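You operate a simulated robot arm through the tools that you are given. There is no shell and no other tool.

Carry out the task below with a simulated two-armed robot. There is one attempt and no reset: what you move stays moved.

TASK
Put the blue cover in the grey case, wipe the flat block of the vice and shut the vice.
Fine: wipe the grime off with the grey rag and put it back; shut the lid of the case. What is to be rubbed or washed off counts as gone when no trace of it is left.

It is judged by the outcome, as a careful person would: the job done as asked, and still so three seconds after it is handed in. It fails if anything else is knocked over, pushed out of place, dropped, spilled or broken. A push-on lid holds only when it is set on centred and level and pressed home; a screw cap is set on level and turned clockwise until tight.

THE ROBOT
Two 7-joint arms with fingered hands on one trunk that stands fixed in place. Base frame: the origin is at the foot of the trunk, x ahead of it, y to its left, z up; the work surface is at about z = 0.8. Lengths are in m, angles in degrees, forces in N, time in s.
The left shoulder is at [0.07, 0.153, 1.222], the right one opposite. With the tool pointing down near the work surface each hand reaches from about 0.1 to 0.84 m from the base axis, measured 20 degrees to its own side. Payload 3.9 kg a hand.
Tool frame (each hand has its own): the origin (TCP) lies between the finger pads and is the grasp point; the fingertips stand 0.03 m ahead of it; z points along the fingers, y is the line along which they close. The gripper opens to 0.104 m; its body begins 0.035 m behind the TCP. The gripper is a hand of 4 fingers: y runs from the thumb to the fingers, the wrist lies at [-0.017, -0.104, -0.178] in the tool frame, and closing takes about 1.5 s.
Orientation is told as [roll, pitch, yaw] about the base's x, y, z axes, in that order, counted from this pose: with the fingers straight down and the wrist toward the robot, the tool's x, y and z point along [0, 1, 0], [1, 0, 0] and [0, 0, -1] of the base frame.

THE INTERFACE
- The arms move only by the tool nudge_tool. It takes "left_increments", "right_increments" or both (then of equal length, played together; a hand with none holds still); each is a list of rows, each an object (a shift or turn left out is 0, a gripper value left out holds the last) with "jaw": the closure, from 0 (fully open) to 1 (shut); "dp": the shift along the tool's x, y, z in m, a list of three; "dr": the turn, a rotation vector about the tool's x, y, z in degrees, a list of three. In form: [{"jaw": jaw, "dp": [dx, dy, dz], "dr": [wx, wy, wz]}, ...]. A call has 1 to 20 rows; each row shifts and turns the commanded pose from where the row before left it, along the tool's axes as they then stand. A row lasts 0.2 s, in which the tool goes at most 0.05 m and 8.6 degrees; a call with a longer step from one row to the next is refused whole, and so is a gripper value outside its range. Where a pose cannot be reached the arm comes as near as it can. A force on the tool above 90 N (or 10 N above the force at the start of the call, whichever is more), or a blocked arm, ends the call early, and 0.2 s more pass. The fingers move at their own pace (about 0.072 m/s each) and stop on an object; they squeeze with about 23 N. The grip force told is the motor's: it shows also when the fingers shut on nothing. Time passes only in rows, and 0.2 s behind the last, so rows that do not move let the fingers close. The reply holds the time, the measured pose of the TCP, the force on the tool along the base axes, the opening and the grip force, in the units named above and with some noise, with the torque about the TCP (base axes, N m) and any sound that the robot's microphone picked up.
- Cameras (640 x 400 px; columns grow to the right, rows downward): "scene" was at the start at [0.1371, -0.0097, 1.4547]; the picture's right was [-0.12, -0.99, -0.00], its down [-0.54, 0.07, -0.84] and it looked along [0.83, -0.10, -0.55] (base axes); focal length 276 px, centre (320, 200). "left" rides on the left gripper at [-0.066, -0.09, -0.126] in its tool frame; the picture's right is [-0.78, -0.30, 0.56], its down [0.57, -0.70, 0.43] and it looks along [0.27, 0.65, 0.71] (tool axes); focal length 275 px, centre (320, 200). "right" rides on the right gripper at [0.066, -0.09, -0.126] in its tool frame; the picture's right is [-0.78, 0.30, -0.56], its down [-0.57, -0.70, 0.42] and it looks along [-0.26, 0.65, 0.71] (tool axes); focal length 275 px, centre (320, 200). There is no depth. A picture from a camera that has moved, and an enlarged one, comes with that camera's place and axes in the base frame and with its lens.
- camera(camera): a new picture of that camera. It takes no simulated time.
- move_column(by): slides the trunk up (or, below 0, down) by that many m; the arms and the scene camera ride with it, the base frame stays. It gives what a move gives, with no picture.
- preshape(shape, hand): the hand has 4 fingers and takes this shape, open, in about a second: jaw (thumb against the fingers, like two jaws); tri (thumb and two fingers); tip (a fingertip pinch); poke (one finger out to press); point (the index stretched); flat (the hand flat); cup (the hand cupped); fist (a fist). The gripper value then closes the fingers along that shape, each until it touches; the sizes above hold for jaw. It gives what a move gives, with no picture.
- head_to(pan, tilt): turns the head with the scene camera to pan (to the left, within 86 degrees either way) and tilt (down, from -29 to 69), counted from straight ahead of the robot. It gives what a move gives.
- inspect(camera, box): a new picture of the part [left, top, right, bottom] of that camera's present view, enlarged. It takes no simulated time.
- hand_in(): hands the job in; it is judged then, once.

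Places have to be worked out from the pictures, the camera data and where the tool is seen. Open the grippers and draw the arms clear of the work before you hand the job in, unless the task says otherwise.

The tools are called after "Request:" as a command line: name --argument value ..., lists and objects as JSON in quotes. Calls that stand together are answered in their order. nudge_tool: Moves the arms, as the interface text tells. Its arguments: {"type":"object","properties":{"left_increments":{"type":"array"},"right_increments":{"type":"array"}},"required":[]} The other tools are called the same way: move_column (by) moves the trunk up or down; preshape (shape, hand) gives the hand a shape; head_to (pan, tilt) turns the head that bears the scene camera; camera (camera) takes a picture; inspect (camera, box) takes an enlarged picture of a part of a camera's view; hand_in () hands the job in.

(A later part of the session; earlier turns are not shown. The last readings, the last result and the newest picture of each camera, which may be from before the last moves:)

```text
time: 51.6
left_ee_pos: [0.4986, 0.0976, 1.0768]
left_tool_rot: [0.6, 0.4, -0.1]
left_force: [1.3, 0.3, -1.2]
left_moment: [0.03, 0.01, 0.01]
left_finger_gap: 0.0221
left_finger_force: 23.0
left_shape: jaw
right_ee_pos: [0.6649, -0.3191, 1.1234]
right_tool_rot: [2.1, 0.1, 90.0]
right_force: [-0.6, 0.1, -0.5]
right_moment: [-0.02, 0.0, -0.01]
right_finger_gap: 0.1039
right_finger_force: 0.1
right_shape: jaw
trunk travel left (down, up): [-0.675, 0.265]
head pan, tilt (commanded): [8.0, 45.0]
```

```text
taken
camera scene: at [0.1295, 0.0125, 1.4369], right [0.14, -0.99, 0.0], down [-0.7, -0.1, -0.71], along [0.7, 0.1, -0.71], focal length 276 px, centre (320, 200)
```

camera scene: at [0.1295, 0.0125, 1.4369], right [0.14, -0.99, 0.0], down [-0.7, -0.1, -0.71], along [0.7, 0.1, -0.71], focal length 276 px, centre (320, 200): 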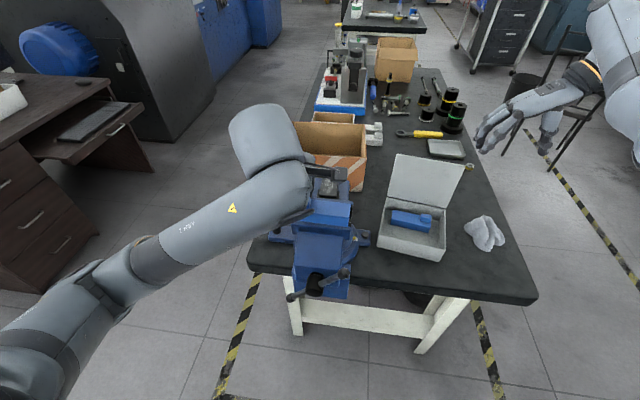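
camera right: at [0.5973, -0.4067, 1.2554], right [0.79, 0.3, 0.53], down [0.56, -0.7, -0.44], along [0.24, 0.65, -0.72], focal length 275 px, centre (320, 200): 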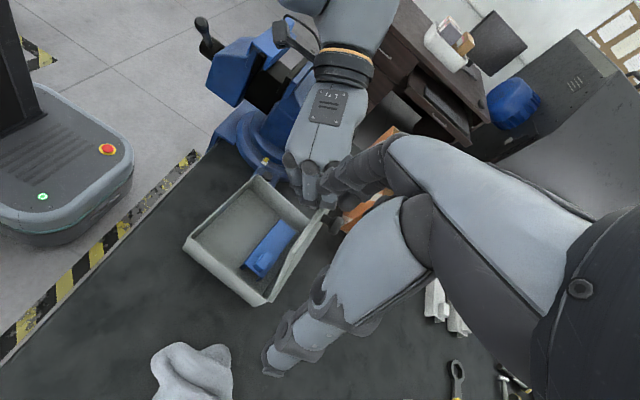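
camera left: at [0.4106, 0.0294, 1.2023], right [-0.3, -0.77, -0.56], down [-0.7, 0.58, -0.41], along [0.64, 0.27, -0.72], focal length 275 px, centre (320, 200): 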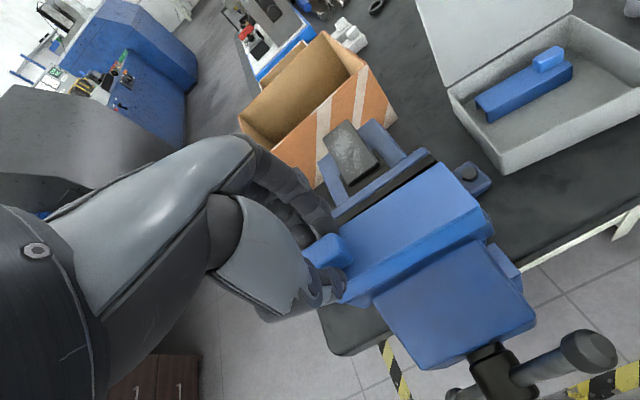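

The cover came off level and is held securely. I'll raise it more, draw the right arm back out of the way, and carry the cover over the open case, turning about −10° to match the case.

Request:
nudge_tool --left_increments '[{"dp": [0, 0, -0.022]}, {"dp": [0, 0, -0.022]}, {"dp": [-0.038, 0.0225, 0]}, {"dp": [-0.038, 0.0225, 0]}, {"dp": [-0.038, 0.0225, 0]}, {"dp": [-0.038, 0.0225, 0]}, {"dp": [-0.038, 0.0225, 0]}, {"dp": [-0.038, 0.0225, 0]}, {"dr": [0, 0, 5]}, {"dr": [0, 0, 5]}, {}]' --right_increments '[{"dp": [0.02, -0.008, 0]}, {"dp": [0.02, -0.008, 0]}, {"dp": [0.02, -0.008, 0]}, {"dp": [0.02, -0.008, 0]}, {"dp": [0.02, -0.008, 0]}, {"dp": [0.02, -0.008, 0]}, {}, {}, {}, {}, {}]'

Request:
camera --camera "left"

Request:
camera --camera "scene"

Request:
camera --camera "right"

```text
time: 54.0
left_ee_pos: [0.6337, -0.1323, 1.1174]
left_tool_rot: [0.4, 0.5, -10.2]
left_force: [-0.9, -0.5, -0.1]
left_moment: [0.01, -0.01, 0.01]
left_finger_gap: 0.022
left_finger_force: 22.6
left_shape: jaw
right_ee_pos: [0.6655, -0.32, 1.1237]
right_tool_rot: [2.2, 0.0, 89.9]
right_force: [0.4, -0.5, -0.3]
right_moment: [0.02, 0.01, 0.0]
right_finger_gap: 0.1038
right_finger_force: 0.0
right_shape: jaw
right hand out of reach, approached as far as the arm can: row 1, 2, 3, 4, 5, 6
trunk travel left (down, up): [-0.675, 0.265]
head pan, tilt (commanded): [8.0, 45.0]
```

```text
taken
camera left: at [0.5355, -0.1827, 1.2421], right [-0.43, -0.71, -0.56], down [-0.59, 0.69, -0.41], along [0.68, 0.15, -0.72], focal length 275 px, centre (320, 200)
```

left: 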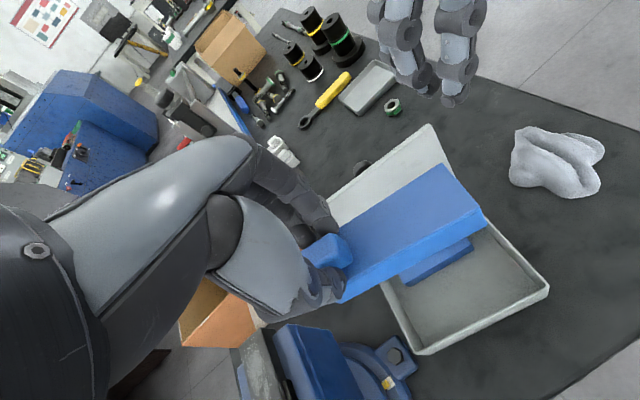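

```text
taken
camera scene: at [0.1297, 0.0114, 1.4369], right [0.14, -0.99, 0.0], down [-0.7, -0.1, -0.71], along [0.7, 0.1, -0.71], focal length 276 px, centre (320, 200)
```

scene: 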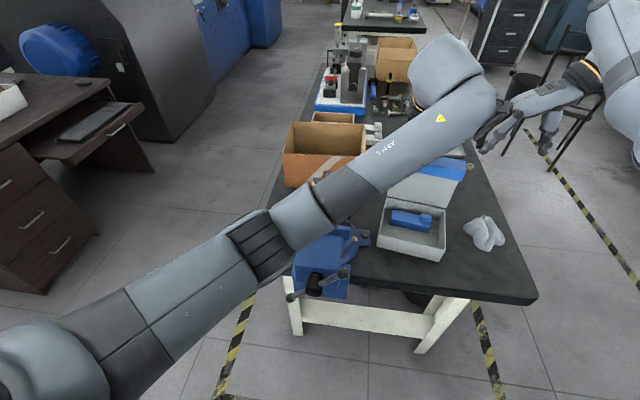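

```text
taken
camera right: at [0.6035, -0.4093, 1.2513], right [0.8, 0.3, 0.53], down [0.56, -0.7, -0.45], along [0.24, 0.65, -0.72], focal length 275 px, centre (320, 200)
```

right: 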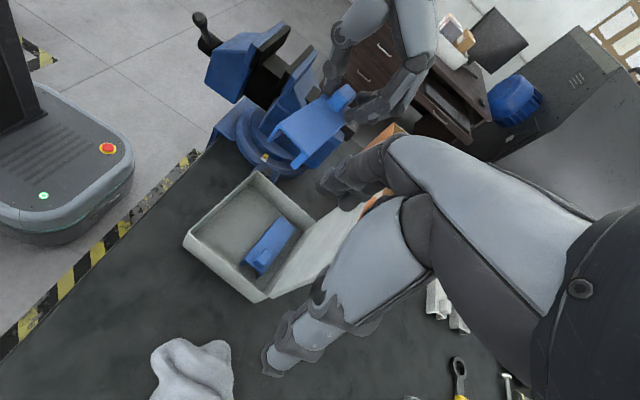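

The cover is above the case and level. I'll correct the position slightly, to aim for its centre at about (0.634, −0.182), and lower until its bottom is just above the rim.

Request:
nudge_tool --left_increments '[{"dp": [-0.012, 0.0085, 0]}, {"dp": [0, 0, 0.037]}, {"dp": [0, 0, 0.037]}, {"dp": [0, 0, 0.037]}, {"dp": [0, 0, 0.037]}, {"dp": [0, 0, 0.032]}, {}]'

Request:
camera --camera "left"

Request:
inspect --camera "right" --box '[160, 60, 440, 320]'

Request:
inspect --camera "scene" --box '[340, 130, 500, 270]'

```text
time: 55.6
left_ee_pos: [0.6404, -0.1404, 0.9373]
left_tool_rot: [0.5, 0.5, -10.2]
left_force: [-0.2, -0.1, -1.4]
left_moment: [0.03, 0.02, -0.02]
left_finger_gap: 0.0223
left_finger_force: 22.5
left_shape: jaw
right_ee_pos: [0.6658, -0.3188, 1.1241]
right_tool_rot: [2.1, 0.1, 89.9]
right_force: [0.2, -0.1, -0.4]
right_moment: [-0.03, 0.0, -0.01]
right_finger_gap: 0.1038
right_finger_force: 0.0
right_shape: jaw
trunk travel left (down, up): [-0.675, 0.265]
head pan, tilt (commanded): [8.0, 45.0]
```

```text
taken
camera left: at [0.5426, -0.1906, 1.0628], right [-0.43, -0.71, -0.56], down [-0.59, 0.69, -0.41], along [0.68, 0.15, -0.72], focal length 275 px, centre (320, 200)
```

left: 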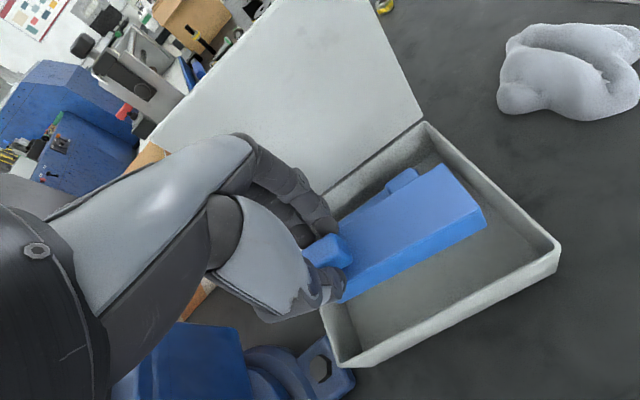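

```text
1.54 times, centred on (300, 190) of right
camera zoom: at [0.6032, -0.4086, 1.2517], right [0.8, 0.3, 0.53], down [0.56, -0.7, -0.44], along [0.24, 0.65, -0.72], focal length 424 px, centre (351, 215)
```

zoom: 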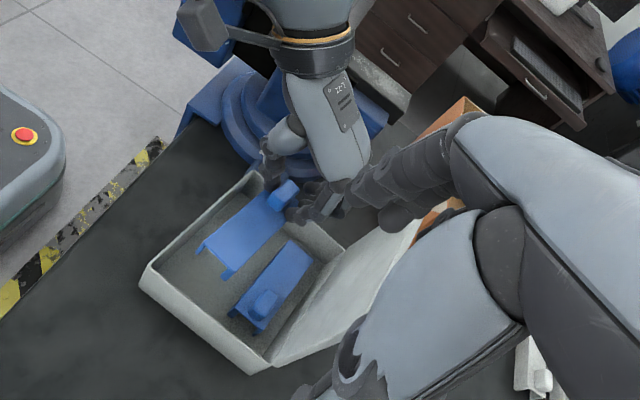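

```text
2.86 times, centred on (420, 200) of scene
camera zoom: at [0.1293, 0.0122, 1.4369], right [0.14, -0.99, 0.0], down [-0.7, -0.1, -0.71], along [0.7, 0.1, -0.71], focal length 789 px, centre (34, 200)
```

zoom: 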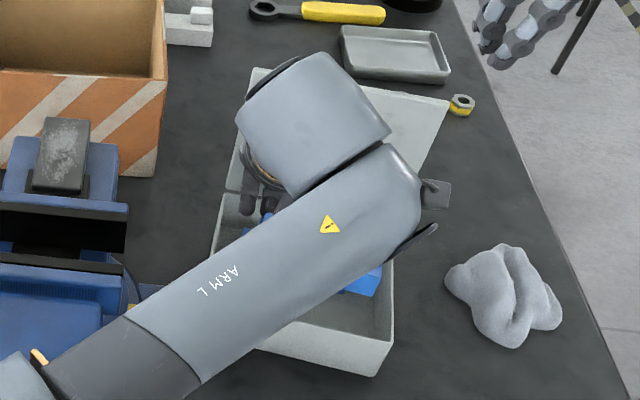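

The cover hangs level above the front half of the case, but my left elbow would come low over the vice if I lowered further. I'll raise the trunk 0.12 m first so the arm reaches down from higher up.

Request:
move_column --by 0.12

Request:
camera --camera "scene"

```text
time: 57.1
left_ee_pos: [0.6411, -0.1414, 1.0585]
left_tool_rot: [0.4, 0.5, -10.2]
left_force: [-0.3, -0.2, -0.8]
left_moment: [0.03, 0.02, 0.0]
left_finger_gap: 0.0222
left_finger_force: 23.5
left_shape: jaw
right_ee_pos: [0.6647, -0.3182, 1.2433]
right_tool_rot: [2.3, 0.0, 90.0]
right_force: [-0.2, -0.1, -0.5]
right_moment: [-0.02, -0.01, 0.0]
right_finger_gap: 0.1037
right_finger_force: 0.2
right_shape: jaw
trunk travel left (down, up): [-0.795, 0.145]
head pan, tilt (commanded): [8.0, 45.0]
```

```text
taken
camera scene: at [0.1298, 0.0121, 1.5569], right [0.14, -0.99, 0.0], down [-0.7, -0.1, -0.71], along [0.7, 0.1, -0.71], focal length 276 px, centre (320, 200)
```

scene: 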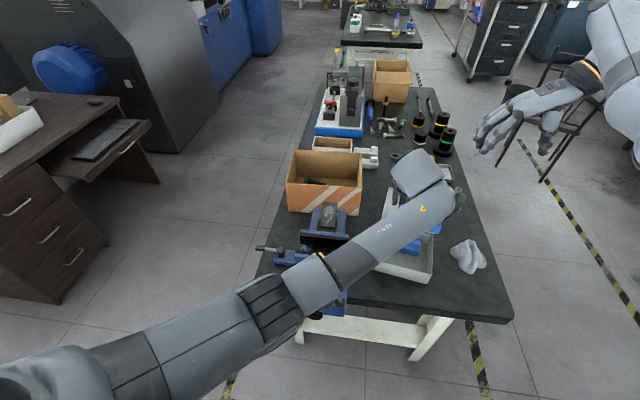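

The trunk is up and the cover rode along. Now I'll lower the left hand until the cover enters the case.

Request:
nudge_tool --left_increments '[{"dp": [0, 0, 0.035]}, {"dp": [0, 0, 0.035]}, {"dp": [0, 0, 0.035]}, {"dp": [0, 0, 0.03]}, {"dp": [0, 0, 0.02]}, {}]'

Request:
camera --camera "left"

Request:
camera --camera "scene"

Request:
inspect --camera "right" --box '[140, 60, 420, 320]'

```text
time: 58.6
left_ee_pos: [0.662, -0.1062, 0.9095]
left_tool_rot: [2.3, -1.4, -8.8]
left_force: [-4.5, -7.7, 28.2]
left_moment: [0.05, 0.19, 0.07]
left_finger_gap: 0.0225
left_finger_force: 22.9
left_shape: jaw
right_ee_pos: [0.6652, -0.3129, 1.2446]
right_tool_rot: [2.0, -0.2, 90.4]
right_force: [1.1, 0.7, -0.4]
right_moment: [-0.03, 0.06, 0.04]
right_finger_gap: 0.1037
right_finger_force: 0.0
right_shape: jaw
trunk travel left (down, up): [-0.795, 0.145]
head pan, tilt (commanded): [8.0, 45.0]
stopped in row 6 (right hand): the arm was blocked; the commanded pose is now the measured one
```

```text
taken
camera left: at [0.5607, -0.1625, 1.0296], right [-0.39, -0.7, -0.59], down [-0.59, 0.69, -0.42], along [0.7, 0.19, -0.69], focal length 275 px, centre (320, 200)
```

left: 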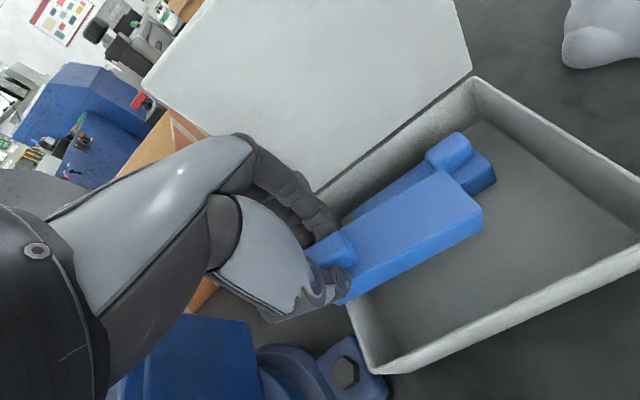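

```text
taken
camera scene: at [0.128, 0.0126, 1.5572], right [0.14, -0.99, 0.0], down [-0.7, -0.1, -0.71], along [0.7, 0.1, -0.71], focal length 276 px, centre (320, 200)
```

scene: 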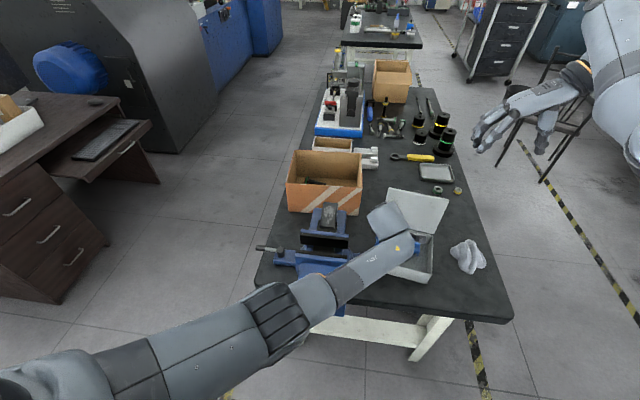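

```text
1.54 times, centred on (280, 190) of right
camera zoom: at [0.6045, -0.4036, 1.3717], right [0.79, 0.3, 0.53], down [0.56, -0.7, -0.45], along [0.24, 0.65, -0.72], focal length 424 px, centre (382, 215)
```

zoom: 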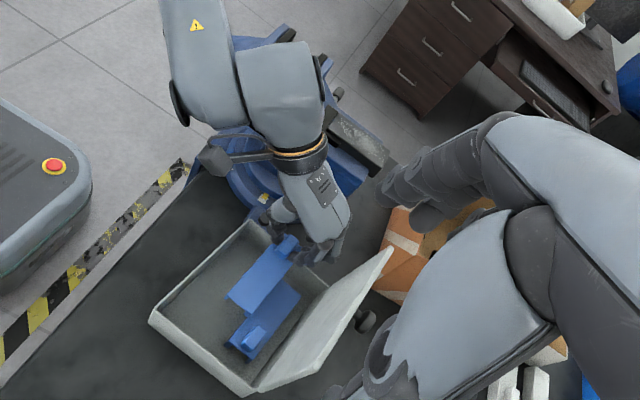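

The left hand has been deflected about 4 cm from its commanded spot with 28 N upward, so something is touching. I'll hold still one moment and re-read before deciding.

Request:
nudge_tool --left_increments '[{}]'

Request:
inspect --camera "left" --box '[240, 60, 560, 380]'

Request:
inspect --camera "scene" --box '[240, 180, 460, 340]'

```text
time: 59.0
left_ee_pos: [0.6588, -0.1078, 0.9094]
left_tool_rot: [2.6, -1.2, -8.6]
left_force: [-1.1, -5.8, 32.0]
left_moment: [0.13, -0.19, -0.04]
left_finger_gap: 0.0242
left_finger_force: 23.3
left_shape: jaw
right_ee_pos: [0.6617, -0.3181, 1.2466]
right_tool_rot: [1.9, -0.2, 90.1]
right_force: [-0.3, -0.4, -0.3]
right_moment: [0.01, 0.01, 0.04]
right_finger_gap: 0.1044
right_finger_force: 0.1
right_shape: jaw
trunk travel left (down, up): [-0.795, 0.145]
head pan, tilt (commanded): [8.0, 45.0]
```

```text
1.25 times, centred on (400, 220) of left
camera zoom: at [0.5582, -0.1637, 1.029], right [-0.39, -0.7, -0.6], down [-0.6, 0.69, -0.41], along [0.7, 0.19, -0.69], focal length 344 px, centre (220, 175)
```

zoom: 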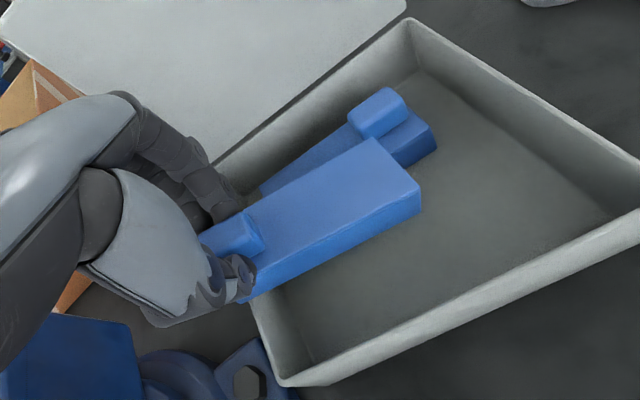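

```text
2.50 times, centred on (350, 260) of scene
camera zoom: at [0.1242, 0.0104, 1.5576], right [0.14, -0.99, 0.0], down [-0.7, -0.1, -0.71], along [0.7, 0.1, -0.7], focal length 690 px, centre (245, 50)
```

zoom: 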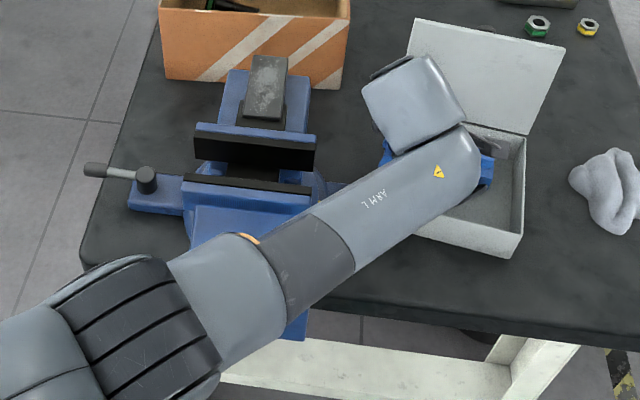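

I think the forearm is resting on the vice, which deflects the hand. I'll back up first, then raise the trunk further so the arm comes down steeper and clears the vice.

Request:
nudge_tool --left_increments '[{"dp": [0, 0, -0.012]}, {"dp": [0, 0, -0.015]}, {"dp": [0, 0, -0.02]}, {"dp": [0, 0, -0.02]}, {}]'

Request:
inspect --camera "scene" --box '[240, 180, 460, 340]'

Request:
camera --camera "left"

```text
time: 60.2
left_ee_pos: [0.6636, -0.0939, 0.9656]
left_tool_rot: [3.5, -0.6, -7.7]
left_force: [-0.1, -0.1, -0.9]
left_moment: [0.03, -0.02, 0.01]
left_finger_gap: 0.0219
left_finger_force: 22.6
left_shape: jaw
right_ee_pos: [0.666, -0.3151, 1.2439]
right_tool_rot: [2.1, -0.1, 90.2]
right_force: [-0.6, 1.2, -0.3]
right_moment: [-0.02, -0.01, -0.02]
right_finger_gap: 0.1038
right_finger_force: 0.0
right_shape: jaw
trunk travel left (down, up): [-0.795, 0.145]
head pan, tilt (commanded): [8.0, 45.0]
```

```text
2.50 times, centred on (350, 260) of scene
camera zoom: at [0.1293, 0.012, 1.5569], right [0.14, -0.99, 0.0], down [-0.7, -0.1, -0.71], along [0.7, 0.1, -0.71], focal length 690 px, centre (245, 50)
```

zoom: 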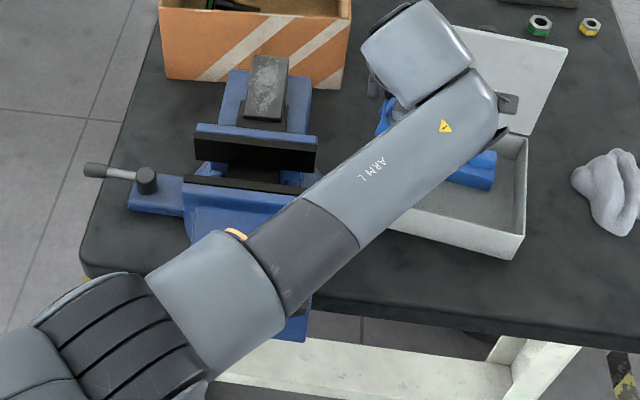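

```text
taken
camera left: at [0.5649, -0.1544, 1.0857], right [-0.39, -0.7, -0.61], down [-0.61, 0.69, -0.4], along [0.69, 0.22, -0.69], focal length 275 px, centre (320, 200)
```

left: 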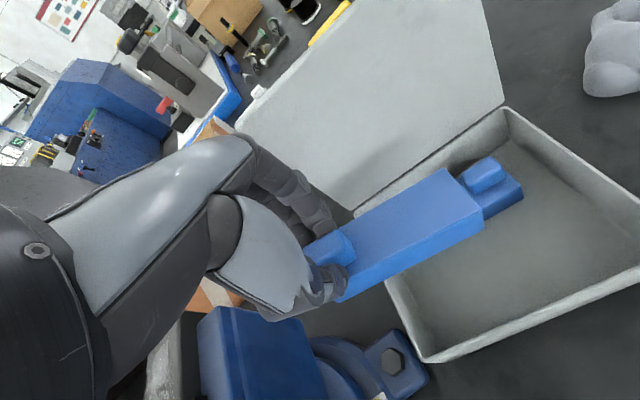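

All contact is gone and the cover is still held. Now I'll raise the trunk another 0.08 m.

Request:
move_column --by 0.08

Request:
nudge_tool --left_increments '[{"dp": [-0.02, -0.008, 0], "dr": [0.6, -3.5, 1]}, {"dp": [-0.027, -0.008, 0], "dr": [0, 0, 1]}, {}]'

Request:
camera --camera "scene"

Request:
camera --camera "left"

```text
time: 61.3
left_ee_pos: [0.6649, -0.0948, 1.0464]
left_tool_rot: [3.4, -0.8, -7.7]
left_force: [-0.3, 0.3, -0.1]
left_moment: [0.0, -0.01, 0.0]
left_finger_gap: 0.0221
left_finger_force: 23.0
left_shape: jaw
right_ee_pos: [0.6669, -0.3166, 1.3236]
right_tool_rot: [2.2, -0.2, 90.1]
right_force: [0.2, 0.0, 0.5]
right_moment: [0.02, 0.01, 0.03]
right_finger_gap: 0.1038
right_finger_force: 0.0
right_shape: jaw
trunk travel left (down, up): [-0.875, 0.065]
head pan, tilt (commanded): [8.0, 45.0]
```

```text
time: 62.3
left_ee_pos: [0.6666, -0.0845, 1.0354]
left_tool_rot: [3.5, -0.6, -6.7]
left_force: [-0.2, -0.7, -0.9]
left_moment: [0.02, -0.01, -0.02]
left_finger_gap: 0.0219
left_finger_force: 22.9
left_shape: jaw
right_ee_pos: [0.6655, -0.3162, 1.3247]
right_tool_rot: [2.0, 0.0, 90.1]
right_force: [0.4, -0.6, 0.0]
right_moment: [0.01, 0.0, -0.01]
right_finger_gap: 0.104
right_finger_force: 0.0
right_shape: jaw
trunk travel left (down, up): [-0.875, 0.065]
head pan, tilt (commanded): [8.0, 45.0]
stopped in row 3 (left hand): the arm was blocked; the commanded pose is now the measured one
```

```text
taken
camera scene: at [0.1294, 0.0124, 1.6369], right [0.14, -0.99, 0.0], down [-0.7, -0.1, -0.71], along [0.7, 0.1, -0.71], focal length 276 px, centre (320, 200)
```

scene: 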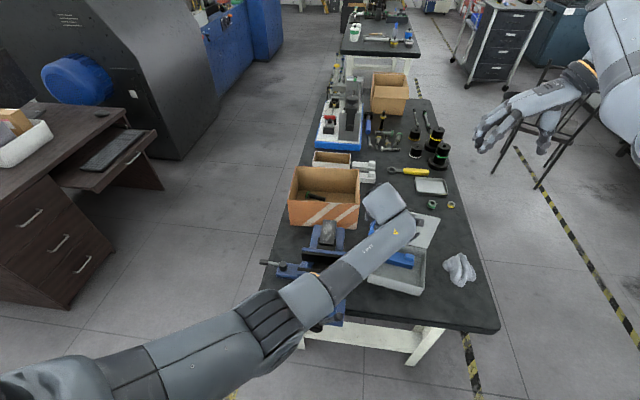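

```text
taken
camera left: at [0.5693, -0.1463, 1.1556], right [-0.37, -0.7, -0.61], down [-0.62, 0.68, -0.4], along [0.69, 0.23, -0.69], focal length 275 px, centre (320, 200)
```

left: 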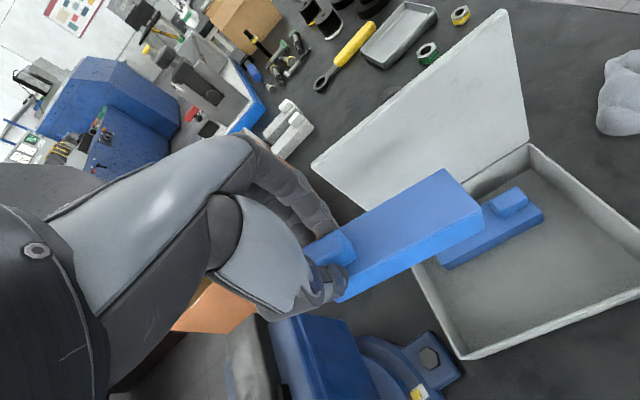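

The left arm reports "blocked" although nothing pushes on the tool, so I need to see what the arm itself is touching. I'll look from the right camera, and from the scene camera turned down.

Request:
camera --camera "right"

Request:
head_to --pan 25 --tilt 62

Request:
camera --camera "scene"

```text
taken
camera right: at [0.6044, -0.4062, 1.4515], right [0.79, 0.3, 0.53], down [0.56, -0.7, -0.45], along [0.24, 0.65, -0.72], focal length 275 px, centre (320, 200)
```

right: 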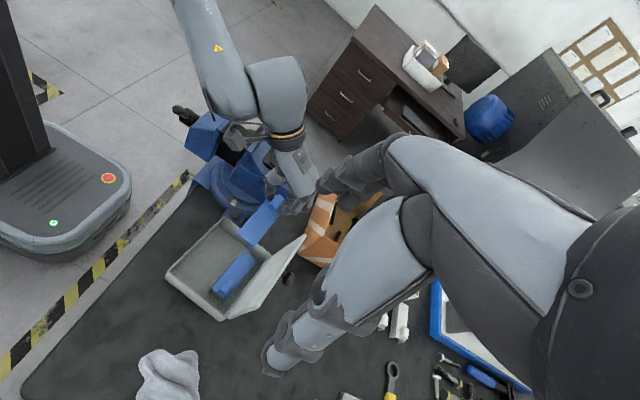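

```text
time: 63.1
left_ee_pos: [0.6673, -0.0843, 1.0353]
left_tool_rot: [3.4, -0.6, -6.7]
left_force: [0.3, 0.2, -1.4]
left_moment: [-0.02, 0.0, 0.02]
left_finger_gap: 0.0218
left_finger_force: 22.9
left_shape: jaw
right_ee_pos: [0.6654, -0.3163, 1.323]
right_tool_rot: [2.1, 0.0, 90.1]
right_force: [0.0, -0.7, 0.0]
right_moment: [0.02, 0.01, 0.02]
right_finger_gap: 0.1041
right_finger_force: 0.0
right_shape: jaw
trunk travel left (down, up): [-0.875, 0.065]
head pan, tilt (commanded): [25.0, 62.0]
```

```text
taken
camera scene: at [0.1074, 0.0281, 1.6152], right [0.42, -0.91, 0.0], down [-0.8, -0.37, -0.47], along [0.43, 0.2, -0.88], focal length 276 px, centre (320, 200)
```

scene: 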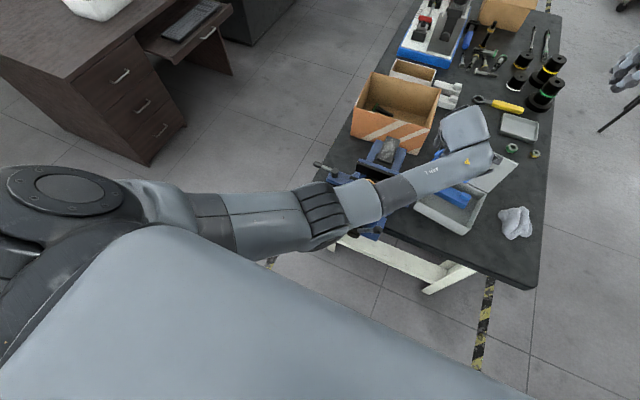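

The arm is clear of the vice here, so the block looks like the upper arm meeting my own torso when reaching low and across from a raised trunk. At the original trunk height the same spot was reachable, so I'll lift the hand and go back to that height.

Request:
nudge_tool --left_increments '[{"dp": [0, 0, -0.03]}, {"dp": [0, 0, -0.035]}, {"dp": [0, 0, -0.035]}, {"dp": [0, 0, -0.03]}, {"dr": [0, -1.7, 0]}, {"dr": [0.6, -1.7, 1.5]}, {"dr": [0, 0, 1.8]}, {}]'

```text
time: 65.1
left_ee_pos: [0.6787, -0.0646, 1.1641]
left_tool_rot: [2.1, -0.4, -8.1]
left_force: [-0.4, 0.5, -0.2]
left_moment: [0.03, 0.0, -0.01]
left_finger_gap: 0.022
left_finger_force: 22.4
left_shape: jaw
right_ee_pos: [0.6652, -0.3163, 1.3242]
right_tool_rot: [2.2, 0.0, 90.2]
right_force: [0.5, 0.0, -0.8]
right_moment: [-0.01, 0.01, 0.03]
right_finger_gap: 0.1043
right_finger_force: 0.1
right_shape: jaw
trunk travel left (down, up): [-0.875, 0.065]
head pan, tilt (commanded): [25.0, 62.0]
stopped in row 8 (left hand): the arm was blocked; the commanded pose is now the measured one
```

The hand is higher now with the cover still secure. I'll lower the trunk in two stages, re-centring the hand in between.

Request:
move_column --by -0.12

Request:
nudge_tool --left_increments '[{"dp": [-0.02, -0.01, -0.02]}, {"dp": [-0.02, -0.01, -0.02], "dr": [0.4, -2, 0]}, {"dp": [-0.02, -0.01, -0.01], "dr": [0, 0, 1.9]}, {}]'

```text
time: 66.6
left_ee_pos: [0.6779, -0.0657, 1.0424]
left_tool_rot: [2.0, -0.4, -8.1]
left_force: [-0.9, -0.5, -0.7]
left_moment: [0.01, -0.02, 0.03]
left_finger_gap: 0.022
left_finger_force: 23.1
left_shape: jaw
right_ee_pos: [0.6651, -0.3166, 1.2048]
right_tool_rot: [1.9, -0.1, 90.1]
right_force: [-0.3, 1.3, -0.4]
right_moment: [0.01, -0.01, -0.01]
right_finger_gap: 0.1042
right_finger_force: 0.0
right_shape: jaw
trunk travel left (down, up): [-0.755, 0.185]
head pan, tilt (commanded): [25.0, 62.0]
```

```text
time: 67.8
left_ee_pos: [0.6695, -0.0573, 1.0807]
left_tool_rot: [4.6, -0.9, -5.3]
left_force: [0.0, 0.0, -1.7]
left_moment: [0.02, 0.0, 0.01]
left_finger_gap: 0.0222
left_finger_force: 23.1
left_shape: jaw
right_ee_pos: [0.6669, -0.3157, 1.2042]
right_tool_rot: [2.2, -0.1, 90.2]
right_force: [-0.1, -0.1, -0.4]
right_moment: [-0.03, -0.01, 0.01]
right_finger_gap: 0.1038
right_finger_force: 0.0
right_shape: jaw
trunk travel left (down, up): [-0.755, 0.185]
head pan, tilt (commanded): [25.0, 62.0]
stopped in row 4 (left hand): the arm was blocked; the commanded pose is now the measured one
```

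The left arm keeps blocking when crossing that far over. The better plan is to set the cover back on the jaw it came from and carry it with the right arm, which has easy reach to the case. I'll lift and bring the left hand back above the vice, levelling it.

Request:
nudge_tool --left_increments '[{"dp": [0, 0, -0.04]}, {"dp": [0.01, -0.01, -0.04]}, {"dp": [0.026, -0.0285, 0]}, {"dp": [0.026, -0.0285, 0]}, {"dp": [0.026, -0.0285, 0]}, {"dp": [0.026, -0.0285, 0], "dr": [0.6, -2, -2.5]}, {"dp": [0.026, -0.0285, 0], "dr": [0.7, -2, -2.8]}, {"dp": [0.02, -0.02, 0]}, {}]'

```text
time: 70.0
left_ee_pos: [0.5173, 0.1457, 1.1777]
left_tool_rot: [7.0, -2.5, 2.8]
left_force: [0.2, -0.2, -1.1]
left_moment: [0.02, 0.0, -0.03]
left_finger_gap: 0.0218
left_finger_force: 22.7
left_shape: jaw
right_ee_pos: [0.6645, -0.3159, 1.2045]
right_tool_rot: [2.2, -0.1, 90.1]
right_force: [0.3, -0.2, 0.2]
right_moment: [0.01, 0.0, 0.03]
right_finger_gap: 0.104
right_finger_force: 0.1
right_shape: jaw
trunk travel left (down, up): [-0.755, 0.185]
head pan, tilt (commanded): [25.0, 62.0]
stopped in row 9 (left hand): the arm was blocked; the commanded pose is now the measured one
```

The arm still reports being blocked with an orientation error even back here, so I'll look at the whole left arm from the scene and right cameras.

Request:
camera --camera "scene"

Request:
camera --camera "right"

Request:
camera --camera "left"

```text
taken
camera scene: at [0.1073, 0.0283, 1.4951], right [0.42, -0.91, 0.0], down [-0.8, -0.37, -0.47], along [0.43, 0.2, -0.88], focal length 276 px, centre (320, 200)
```

scene: 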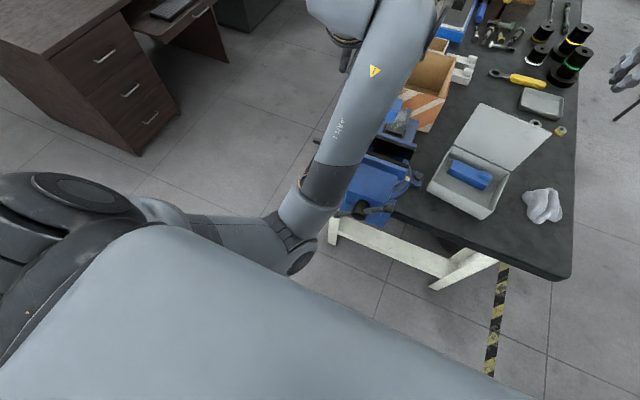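

```text
taken
camera right: at [0.6046, -0.4061, 1.3314], right [0.8, 0.3, 0.53], down [0.56, -0.7, -0.45], along [0.24, 0.65, -0.72], focal length 275 px, centre (320, 200)
```

right: 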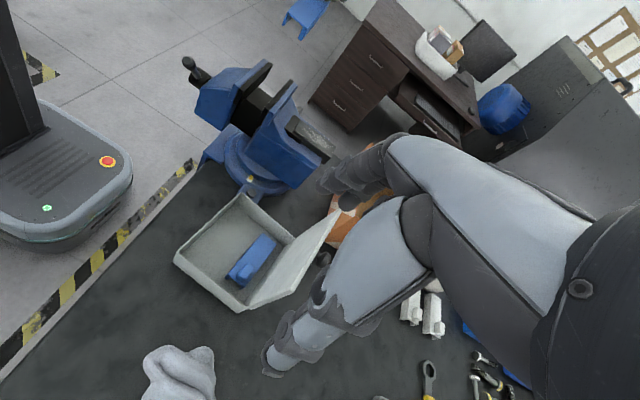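

```text
taken
camera left: at [0.4272, 0.0592, 1.291], right [-0.23, -0.71, -0.66], down [-0.71, 0.59, -0.38], along [0.66, 0.38, -0.65], focal length 275 px, centre (320, 200)
```

left: 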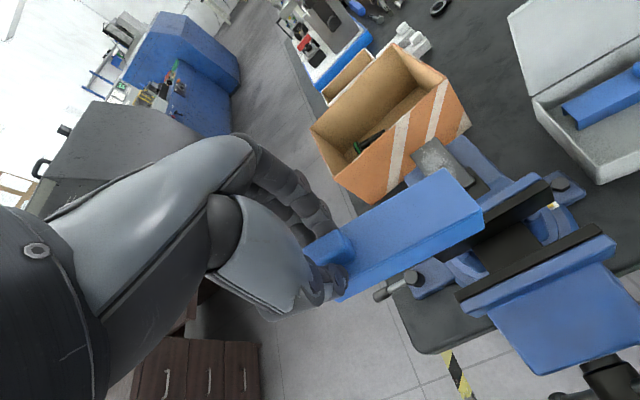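

The left elbow has tucked in against my chest, which puts its wrist at a limit. I'll take the hand out to the left to let the elbow swing back outward, levelling the hand on the way.

Request:
nudge_tool --left_increments '[{"dp": [0.035, 0, -0.01]}, {"dp": [0.035, 0, -0.005]}, {"dp": [0.035, 0, 0]}, {"dp": [0.035, 0, 0], "dr": [0.7, -1.8, 0.7]}, {"dp": [0.03, 0, 0], "dr": [0.7, -1.8, 0.7]}, {"dr": [0.7, -1.8, 0.7]}, {"dr": [0.7, -1.6, 0.7]}, {}]'

Request:
camera --camera "scene"

```text
time: 72.0
left_ee_pos: [0.5024, 0.3392, 1.2218]
left_tool_rot: [2.4, -0.3, 3.4]
left_force: [-0.1, -0.7, -0.5]
left_moment: [0.01, 0.0, -0.01]
left_finger_gap: 0.022
left_finger_force: 22.5
left_shape: jaw
right_ee_pos: [0.6657, -0.3165, 1.2045]
right_tool_rot: [2.1, -0.2, 90.1]
right_force: [0.7, 0.3, -0.5]
right_moment: [0.05, -0.01, -0.02]
right_finger_gap: 0.104
right_finger_force: 0.0
right_shape: jaw
trunk travel left (down, up): [-0.755, 0.185]
head pan, tilt (commanded): [25.0, 62.0]
stopped in row 8 (left hand): the arm was blocked; the commanded pose is now the measured one
```

```text
taken
camera scene: at [0.1072, 0.0281, 1.4952], right [0.42, -0.91, 0.0], down [-0.8, -0.37, -0.47], along [0.43, 0.2, -0.88], focal length 276 px, centre (320, 200)
```

scene: 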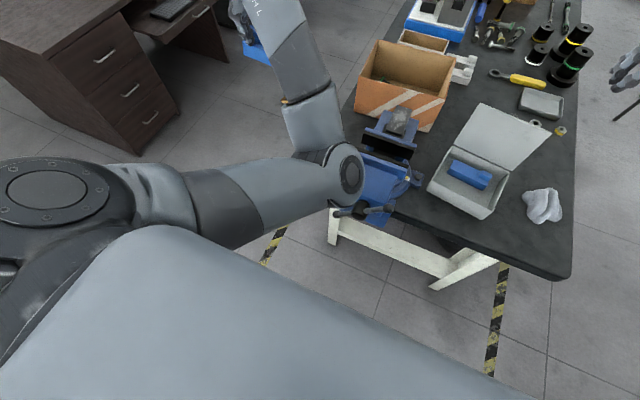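

I'll look more directly at the left shoulder and upper arm to find what it is pressing against.

Request:
head_to --pan 60 --tilt 50

Request:
camera --camera "scene"

Request:
camera --camera "left"

```text
time: 73.0
left_ee_pos: [0.5023, 0.3373, 1.2214]
left_tool_rot: [2.4, -0.2, 3.4]
left_force: [0.3, -0.5, -0.4]
left_moment: [0.03, 0.0, 0.0]
left_finger_gap: 0.0219
left_finger_force: 22.8
left_shape: jaw
right_ee_pos: [0.6663, -0.3156, 1.2042]
right_tool_rot: [2.1, -0.1, 90.1]
right_force: [-0.4, 0.3, 0.4]
right_moment: [0.01, 0.02, 0.02]
right_finger_gap: 0.104
right_finger_force: 0.1
right_shape: jaw
trunk travel left (down, up): [-0.755, 0.185]
head pan, tilt (commanded): [60.0, 50.0]
```

```text
taken
camera scene: at [0.0875, 0.0676, 1.51], right [0.87, -0.5, 0.0], down [-0.38, -0.66, -0.64], along [0.32, 0.56, -0.77], focal length 276 px, centre (320, 200)
```

scene: 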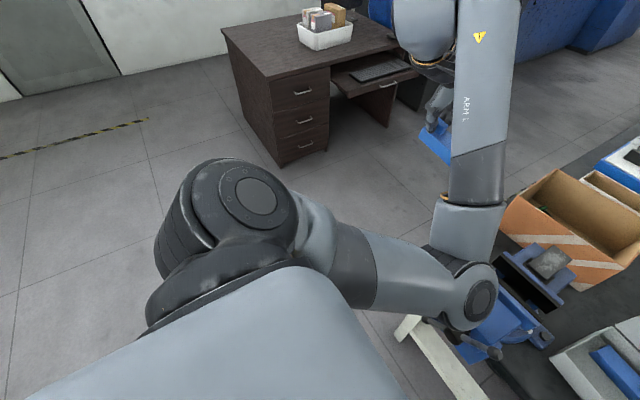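

```text
taken
camera left: at [0.4179, 0.2623, 1.3434], right [-0.25, -0.77, -0.59], down [-0.73, 0.55, -0.4], along [0.63, 0.33, -0.7], focal length 275 px, centre (320, 200)
```

left: 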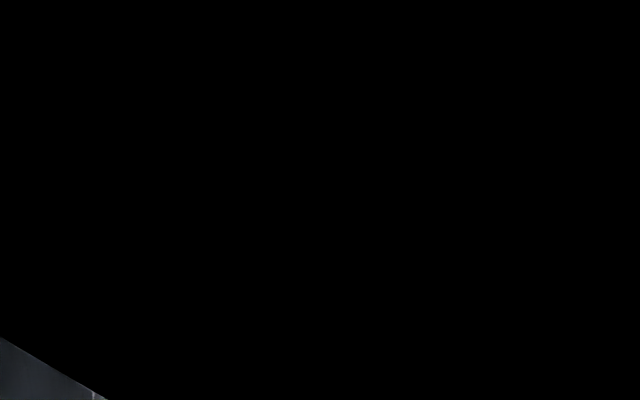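

The left camera is black because its bracket is jammed against the forearm: with the elbow on the inside, the hand folds back onto it. Turning the hand clockwise to yaw −90 should free the bracket and pull the elbow outward again.

Request:
nudge_tool --left_increments '[{"dr": [0, 0, 8]}, {"dr": [0, 0, 8]}, {"dr": [0, 0, 8]}, {"dr": [0, 0, 8]}, {"dr": [0, 0, 8]}, {"dr": [0, 0, 8]}, {}]'

Request:
camera --camera "scene"

Request:
camera --camera "left"

```text
time: 74.7
left_ee_pos: [0.5022, 0.34, 1.219]
left_tool_rot: [1.4, 1.8, -44.7]
left_force: [-0.4, -0.9, -1.3]
left_moment: [0.03, -0.04, -0.01]
left_finger_gap: 0.0216
left_finger_force: 23.3
left_shape: jaw
right_ee_pos: [0.6648, -0.3168, 1.2044]
right_tool_rot: [2.1, -0.1, 90.1]
right_force: [0.5, 0.9, 0.0]
right_moment: [0.02, -0.01, 0.01]
right_finger_gap: 0.1039
right_finger_force: 0.0
right_shape: jaw
trunk travel left (down, up): [-0.755, 0.185]
head pan, tilt (commanded): [60.0, 50.0]
```

```text
taken
camera scene: at [0.0874, 0.0675, 1.51], right [0.87, -0.5, 0.0], down [-0.38, -0.66, -0.64], along [0.32, 0.56, -0.77], focal length 276 px, centre (320, 200)
```

scene: 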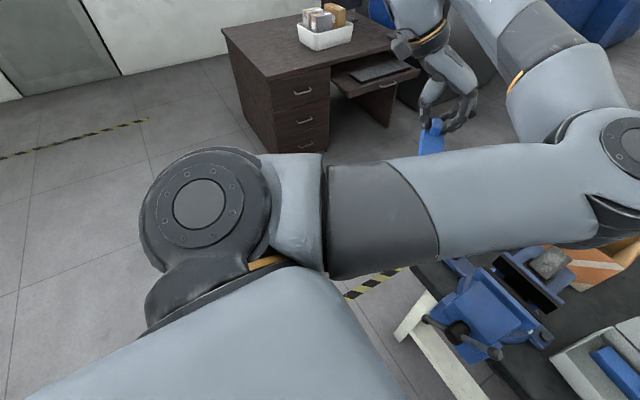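

```text
taken
camera left: at [0.3934, 0.3511, 1.3449], right [-0.76, -0.32, -0.57], down [-0.1, 0.92, -0.39], along [0.64, -0.24, -0.73], focal length 275 px, centre (320, 200)
```

left: 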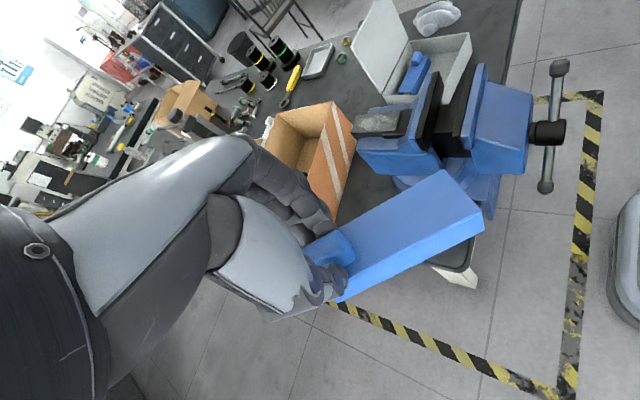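

That freed it: no longer blocked, the view is clear and the elbow is now raised. An elbow-up arm also clears the vice well, so I'll carry the cover back toward the case in this posture, checking halfway.

Request:
nudge_tool --left_increments '[{"dp": [-0.0242, 0.0352, 0]}, {"dp": [-0.0242, 0.0352, 0]}, {"dp": [-0.0242, 0.0352, 0]}, {"dp": [-0.0242, 0.0352, 0]}, {"dp": [-0.0242, 0.0352, 0]}, {}]'

Request:
head_to --pan 10 --tilt 50

Request:
camera --camera "scene"

Request:
camera --camera "left"

```text
time: 75.2
left_ee_pos: [0.495, 0.3583, 1.2129]
left_tool_rot: [1.3, 1.6, -32.7]
left_force: [0.4, -0.1, -2.0]
left_moment: [0.0, -0.03, 0.0]
left_finger_gap: 0.0216
left_finger_force: 23.0
left_shape: jaw
right_ee_pos: [0.6658, -0.3152, 1.2032]
right_tool_rot: [2.1, 0.0, 90.3]
right_force: [-1.1, -0.2, 0.2]
right_moment: [-0.01, 0.02, -0.02]
right_finger_gap: 0.104
right_finger_force: 0.1
right_shape: jaw
trunk travel left (down, up): [-0.755, 0.185]
head pan, tilt (commanded): [60.0, 50.0]
stopped in row 2 (left hand): the arm was blocked; the commanded pose is now the measured one
```

```text
time: 76.4
left_ee_pos: [0.4964, 0.3573, 1.2135]
left_tool_rot: [1.4, 1.5, -32.8]
left_force: [0.1, -0.4, -0.6]
left_moment: [0.03, -0.06, 0.0]
left_finger_gap: 0.0217
left_finger_force: 23.4
left_shape: jaw
right_ee_pos: [0.666, -0.3169, 1.2036]
right_tool_rot: [2.2, -0.1, 90.2]
right_force: [-0.3, -0.2, -0.9]
right_moment: [0.0, -0.03, -0.03]
right_finger_gap: 0.104
right_finger_force: 0.1
right_shape: jaw
trunk travel left (down, up): [-0.755, 0.185]
head pan, tilt (commanded): [10.0, 50.0]
```

```text
taken
camera scene: at [0.1247, 0.0146, 1.51], right [0.17, -0.98, 0.0], down [-0.75, -0.13, -0.64], along [0.63, 0.11, -0.77], focal length 276 px, centre (320, 200)
```

scene: 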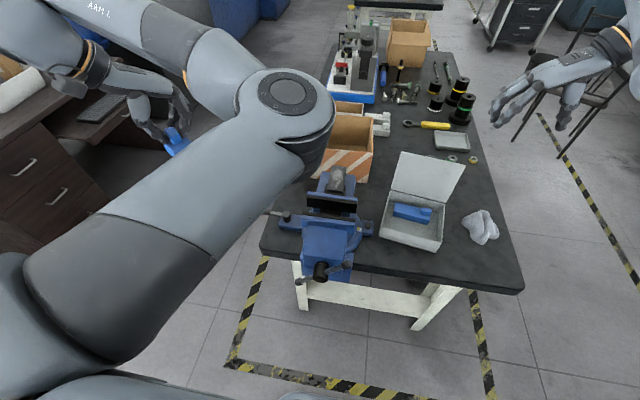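

```text
taken
camera left: at [0.3869, 0.3469, 1.34], right [-0.68, -0.47, -0.57], down [-0.28, 0.88, -0.39], along [0.68, -0.1, -0.73], focal length 275 px, centre (320, 200)
```

left: 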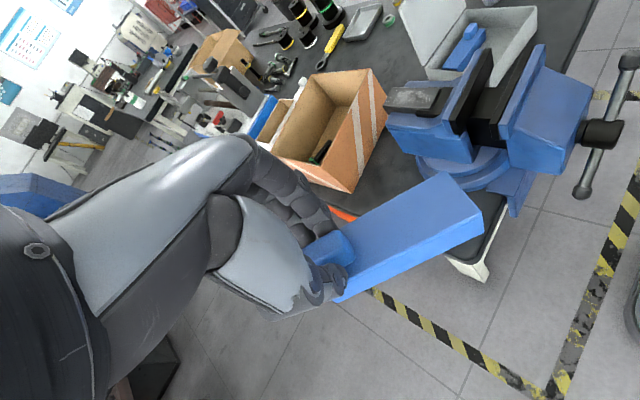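

The left arm binds again as the folded wrist is at its limit. I'll check that the right arm moves freely, turning it back toward yaw 0 and toward the middle, since it could take the cover over from the left hand.

Request:
nudge_tool --right_increments '[{"dr": [0, 0, 8]}, {"dr": [0, 0, 8]}, {"dr": [0, 0, 8]}, {"dr": [0, 0, 8]}, {"dr": [0, 0, 8]}, {"dr": [0, 0, 8]}, {"dr": [0, 0, 8]}, {"dr": [0, 0, 8]}, {"dr": [0, 0, 8]}, {"dr": [0, 0, 8]}, {"dr": [0, 0, 8]}, {"dr": [0, 2, 2]}, {}]'

Request:
camera --camera "scene"

```text
time: 79.2
left_ee_pos: [0.4955, 0.3574, 1.2142]
left_tool_rot: [1.3, 1.7, -32.8]
left_force: [-0.5, -0.1, -0.2]
left_moment: [0.04, -0.03, 0.02]
left_finger_gap: 0.0213
left_finger_force: 23.0
left_shape: jaw
right_ee_pos: [0.6662, -0.314, 1.203]
right_tool_rot: [2.1, 2.1, 0.1]
right_force: [0.0, 0.3, 0.1]
right_moment: [-0.01, 0.02, 0.0]
right_finger_gap: 0.1037
right_finger_force: 0.1
right_shape: jaw
trunk travel left (down, up): [-0.755, 0.185]
head pan, tilt (commanded): [10.0, 50.0]
```

```text
taken
camera scene: at [0.1248, 0.0145, 1.51], right [0.17, -0.98, 0.0], down [-0.75, -0.13, -0.64], along [0.63, 0.11, -0.77], focal length 276 px, centre (320, 200)
```

scene: 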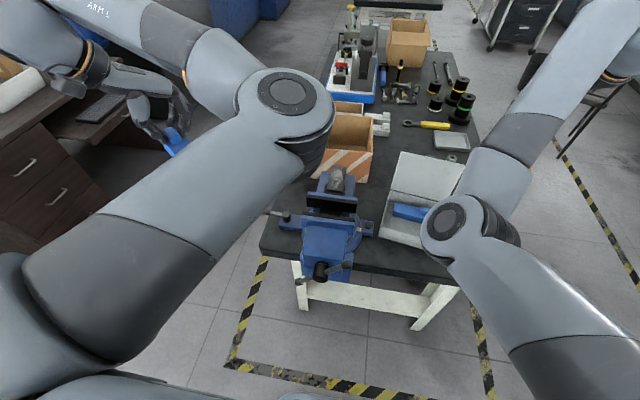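

The right arm moves freely again. The elbow swivel clearly follows hand rotation, so I'll turn the left hand the other way, which should relax its wrist, and see where its elbow goes.

Request:
nudge_tool --left_increments '[{"dr": [0, 0, -8]}, {"dr": [0, 0, -8]}, {"dr": [0, 0, -8]}, {"dr": [0, 0, -8]}, {"dr": [0, 0, -8]}, {"dr": [0, 0, -8]}, {"dr": [0, 0, -8]}, {"dr": [0, 0, -8]}, {}]'

Request:
camera --camera "scene"

Request:
camera --camera "left"

```text
time: 81.4
left_ee_pos: [0.4857, 0.393, 1.2322]
left_tool_rot: [3.4, -3.2, 35.6]
left_force: [0.8, -0.5, -0.1]
left_moment: [-0.01, 0.03, 0.0]
left_finger_gap: 0.0213
left_finger_force: 23.1
left_shape: jaw
right_ee_pos: [0.6646, -0.3155, 1.2035]
right_tool_rot: [2.1, 2.1, 0.2]
right_force: [-0.3, -0.2, -0.1]
right_moment: [0.01, 0.0, -0.02]
right_finger_gap: 0.1038
right_finger_force: 0.1
right_shape: jaw
trunk travel left (down, up): [-0.755, 0.185]
head pan, tilt (commanded): [10.0, 50.0]
stopped in row 9 (left hand): the arm was blocked; the commanded pose is now the measured one
```

```text
taken
camera scene: at [0.1248, 0.0147, 1.51], right [0.17, -0.98, 0.0], down [-0.75, -0.13, -0.64], along [0.63, 0.11, -0.77], focal length 276 px, centre (320, 200)
```

scene: 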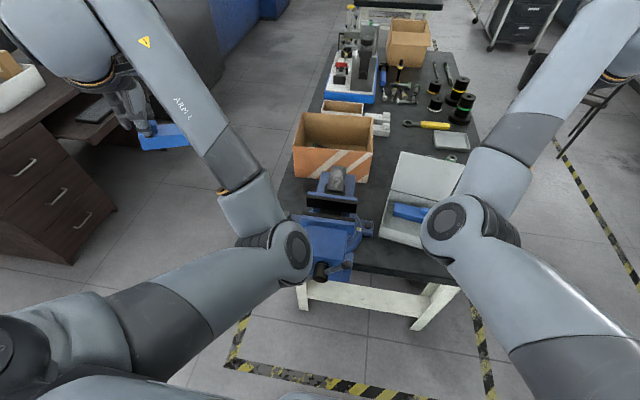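

```text
taken
camera left: at [0.4512, 0.2773, 1.3483], right [0.22, -0.75, -0.62], down [-0.9, 0.09, -0.43], along [0.38, 0.65, -0.66], focal length 275 px, centre (320, 200)
```

left: 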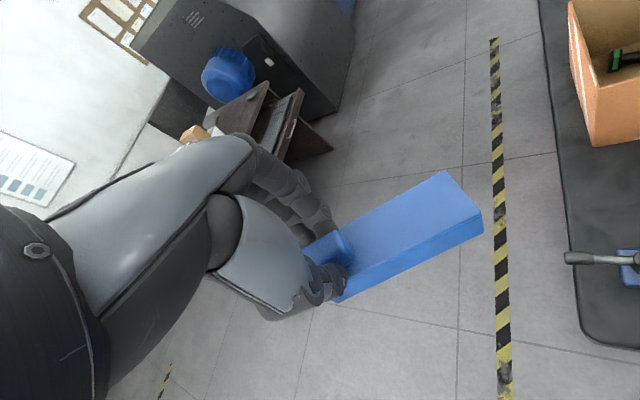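

The wrist is over-flexed because the hand is high with the fingers down. There is free space to the left of the bench, so I'll lower the hand there to relax the wrist.

Request:
nudge_tool --left_increments '[{"dp": [0.01, 0, 0.035]}, {"dp": [0.01, 0, 0.035]}, {"dp": [0.01, 0, 0.035]}, {"dp": [0.0, 0, 0.035]}, {"dp": [0.0, 0, 0.035]}, {}]'

Request:
camera --camera "scene"

```text
time: 82.7
left_ee_pos: [0.4651, 0.4834, 1.1063]
left_tool_rot: [7.1, -9.3, 38.6]
left_force: [-0.9, -1.3, -0.9]
left_moment: [0.02, 0.01, 0.0]
left_finger_gap: 0.0215
left_finger_force: 23.5
left_shape: jaw
right_ee_pos: [0.6639, -0.3152, 1.2036]
right_tool_rot: [2.0, 2.0, 0.2]
right_force: [-0.4, -0.7, -0.6]
right_moment: [-0.03, 0.0, 0.02]
right_finger_gap: 0.1041
right_finger_force: 0.0
right_shape: jaw
trunk travel left (down, up): [-0.755, 0.185]
head pan, tilt (commanded): [10.0, 50.0]
stopped in row 6 (left hand): the arm was blocked; the commanded pose is now the measured one
```

```text
taken
camera scene: at [0.1246, 0.0149, 1.51], right [0.17, -0.98, 0.0], down [-0.75, -0.13, -0.64], along [0.63, 0.11, -0.77], focal length 276 px, centre (320, 200)
```

scene: 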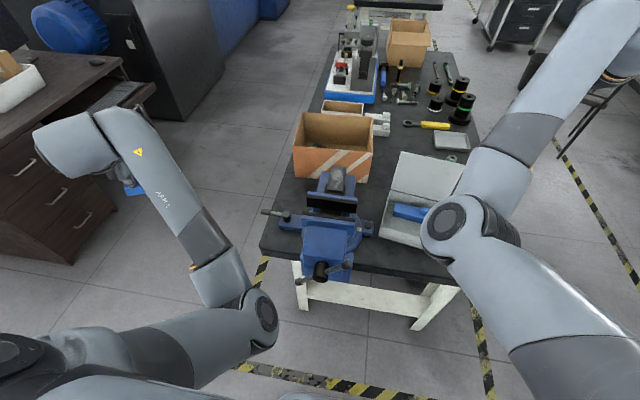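

The wrist is still at its limit with the elbow inside. On the right side earlier, a yaw of −90 gave a good elbow-out posture, so I'll bring the left hand back across at a safe height, turning it clockwise as it goes.

Request:
nudge_tool --left_increments '[{"dp": [-0.035, -0.008, -0.02], "dr": [0, 0, 5]}, {"dp": [-0.035, -0.006, -0.02], "dr": [0, 0, 5]}, {"dp": [-0.04, -0.004, -0.012], "dr": [0, 0, 5]}, {"dp": [-0.042, -0.002, -0.01], "dr": [0, 0, 5]}, {"dp": [-0.042, 0, -0.01], "dr": [0, 0, 5]}, {"dp": [-0.042, 0.002, -0.01], "dr": [0, 0, 5]}, {}]'

Request:
camera --camera "scene"

```text
time: 84.0
left_ee_pos: [0.5383, 0.3386, 1.1771]
left_tool_rot: [16.9, -9.7, 16.3]
left_force: [-0.3, -0.3, -0.6]
left_moment: [0.04, 0.02, -0.01]
left_finger_gap: 0.0217
left_finger_force: 22.8
left_shape: jaw
right_ee_pos: [0.665, -0.3174, 1.2032]
right_tool_rot: [2.1, 2.1, 0.1]
right_force: [0.0, -0.4, 0.0]
right_moment: [0.03, 0.01, -0.01]
right_finger_gap: 0.104
right_finger_force: 0.0
right_shape: jaw
trunk travel left (down, up): [-0.755, 0.185]
head pan, tilt (commanded): [10.0, 50.0]
stopped in row 6 (left hand): the arm was blocked; the commanded pose is now the measured one
```

```text
taken
camera scene: at [0.1251, 0.0136, 1.51], right [0.17, -0.98, 0.0], down [-0.75, -0.13, -0.64], along [0.63, 0.11, -0.77], focal length 276 px, centre (320, 200)
```

scene: 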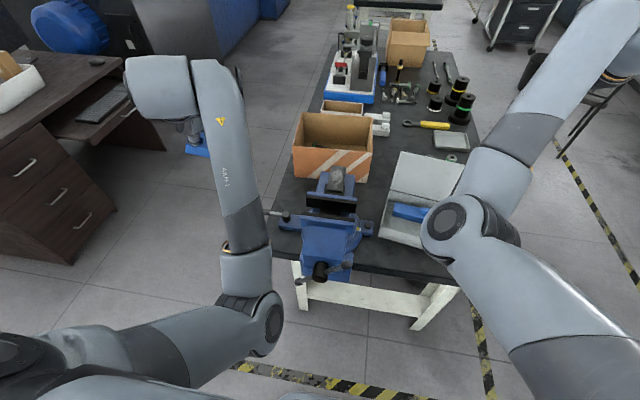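

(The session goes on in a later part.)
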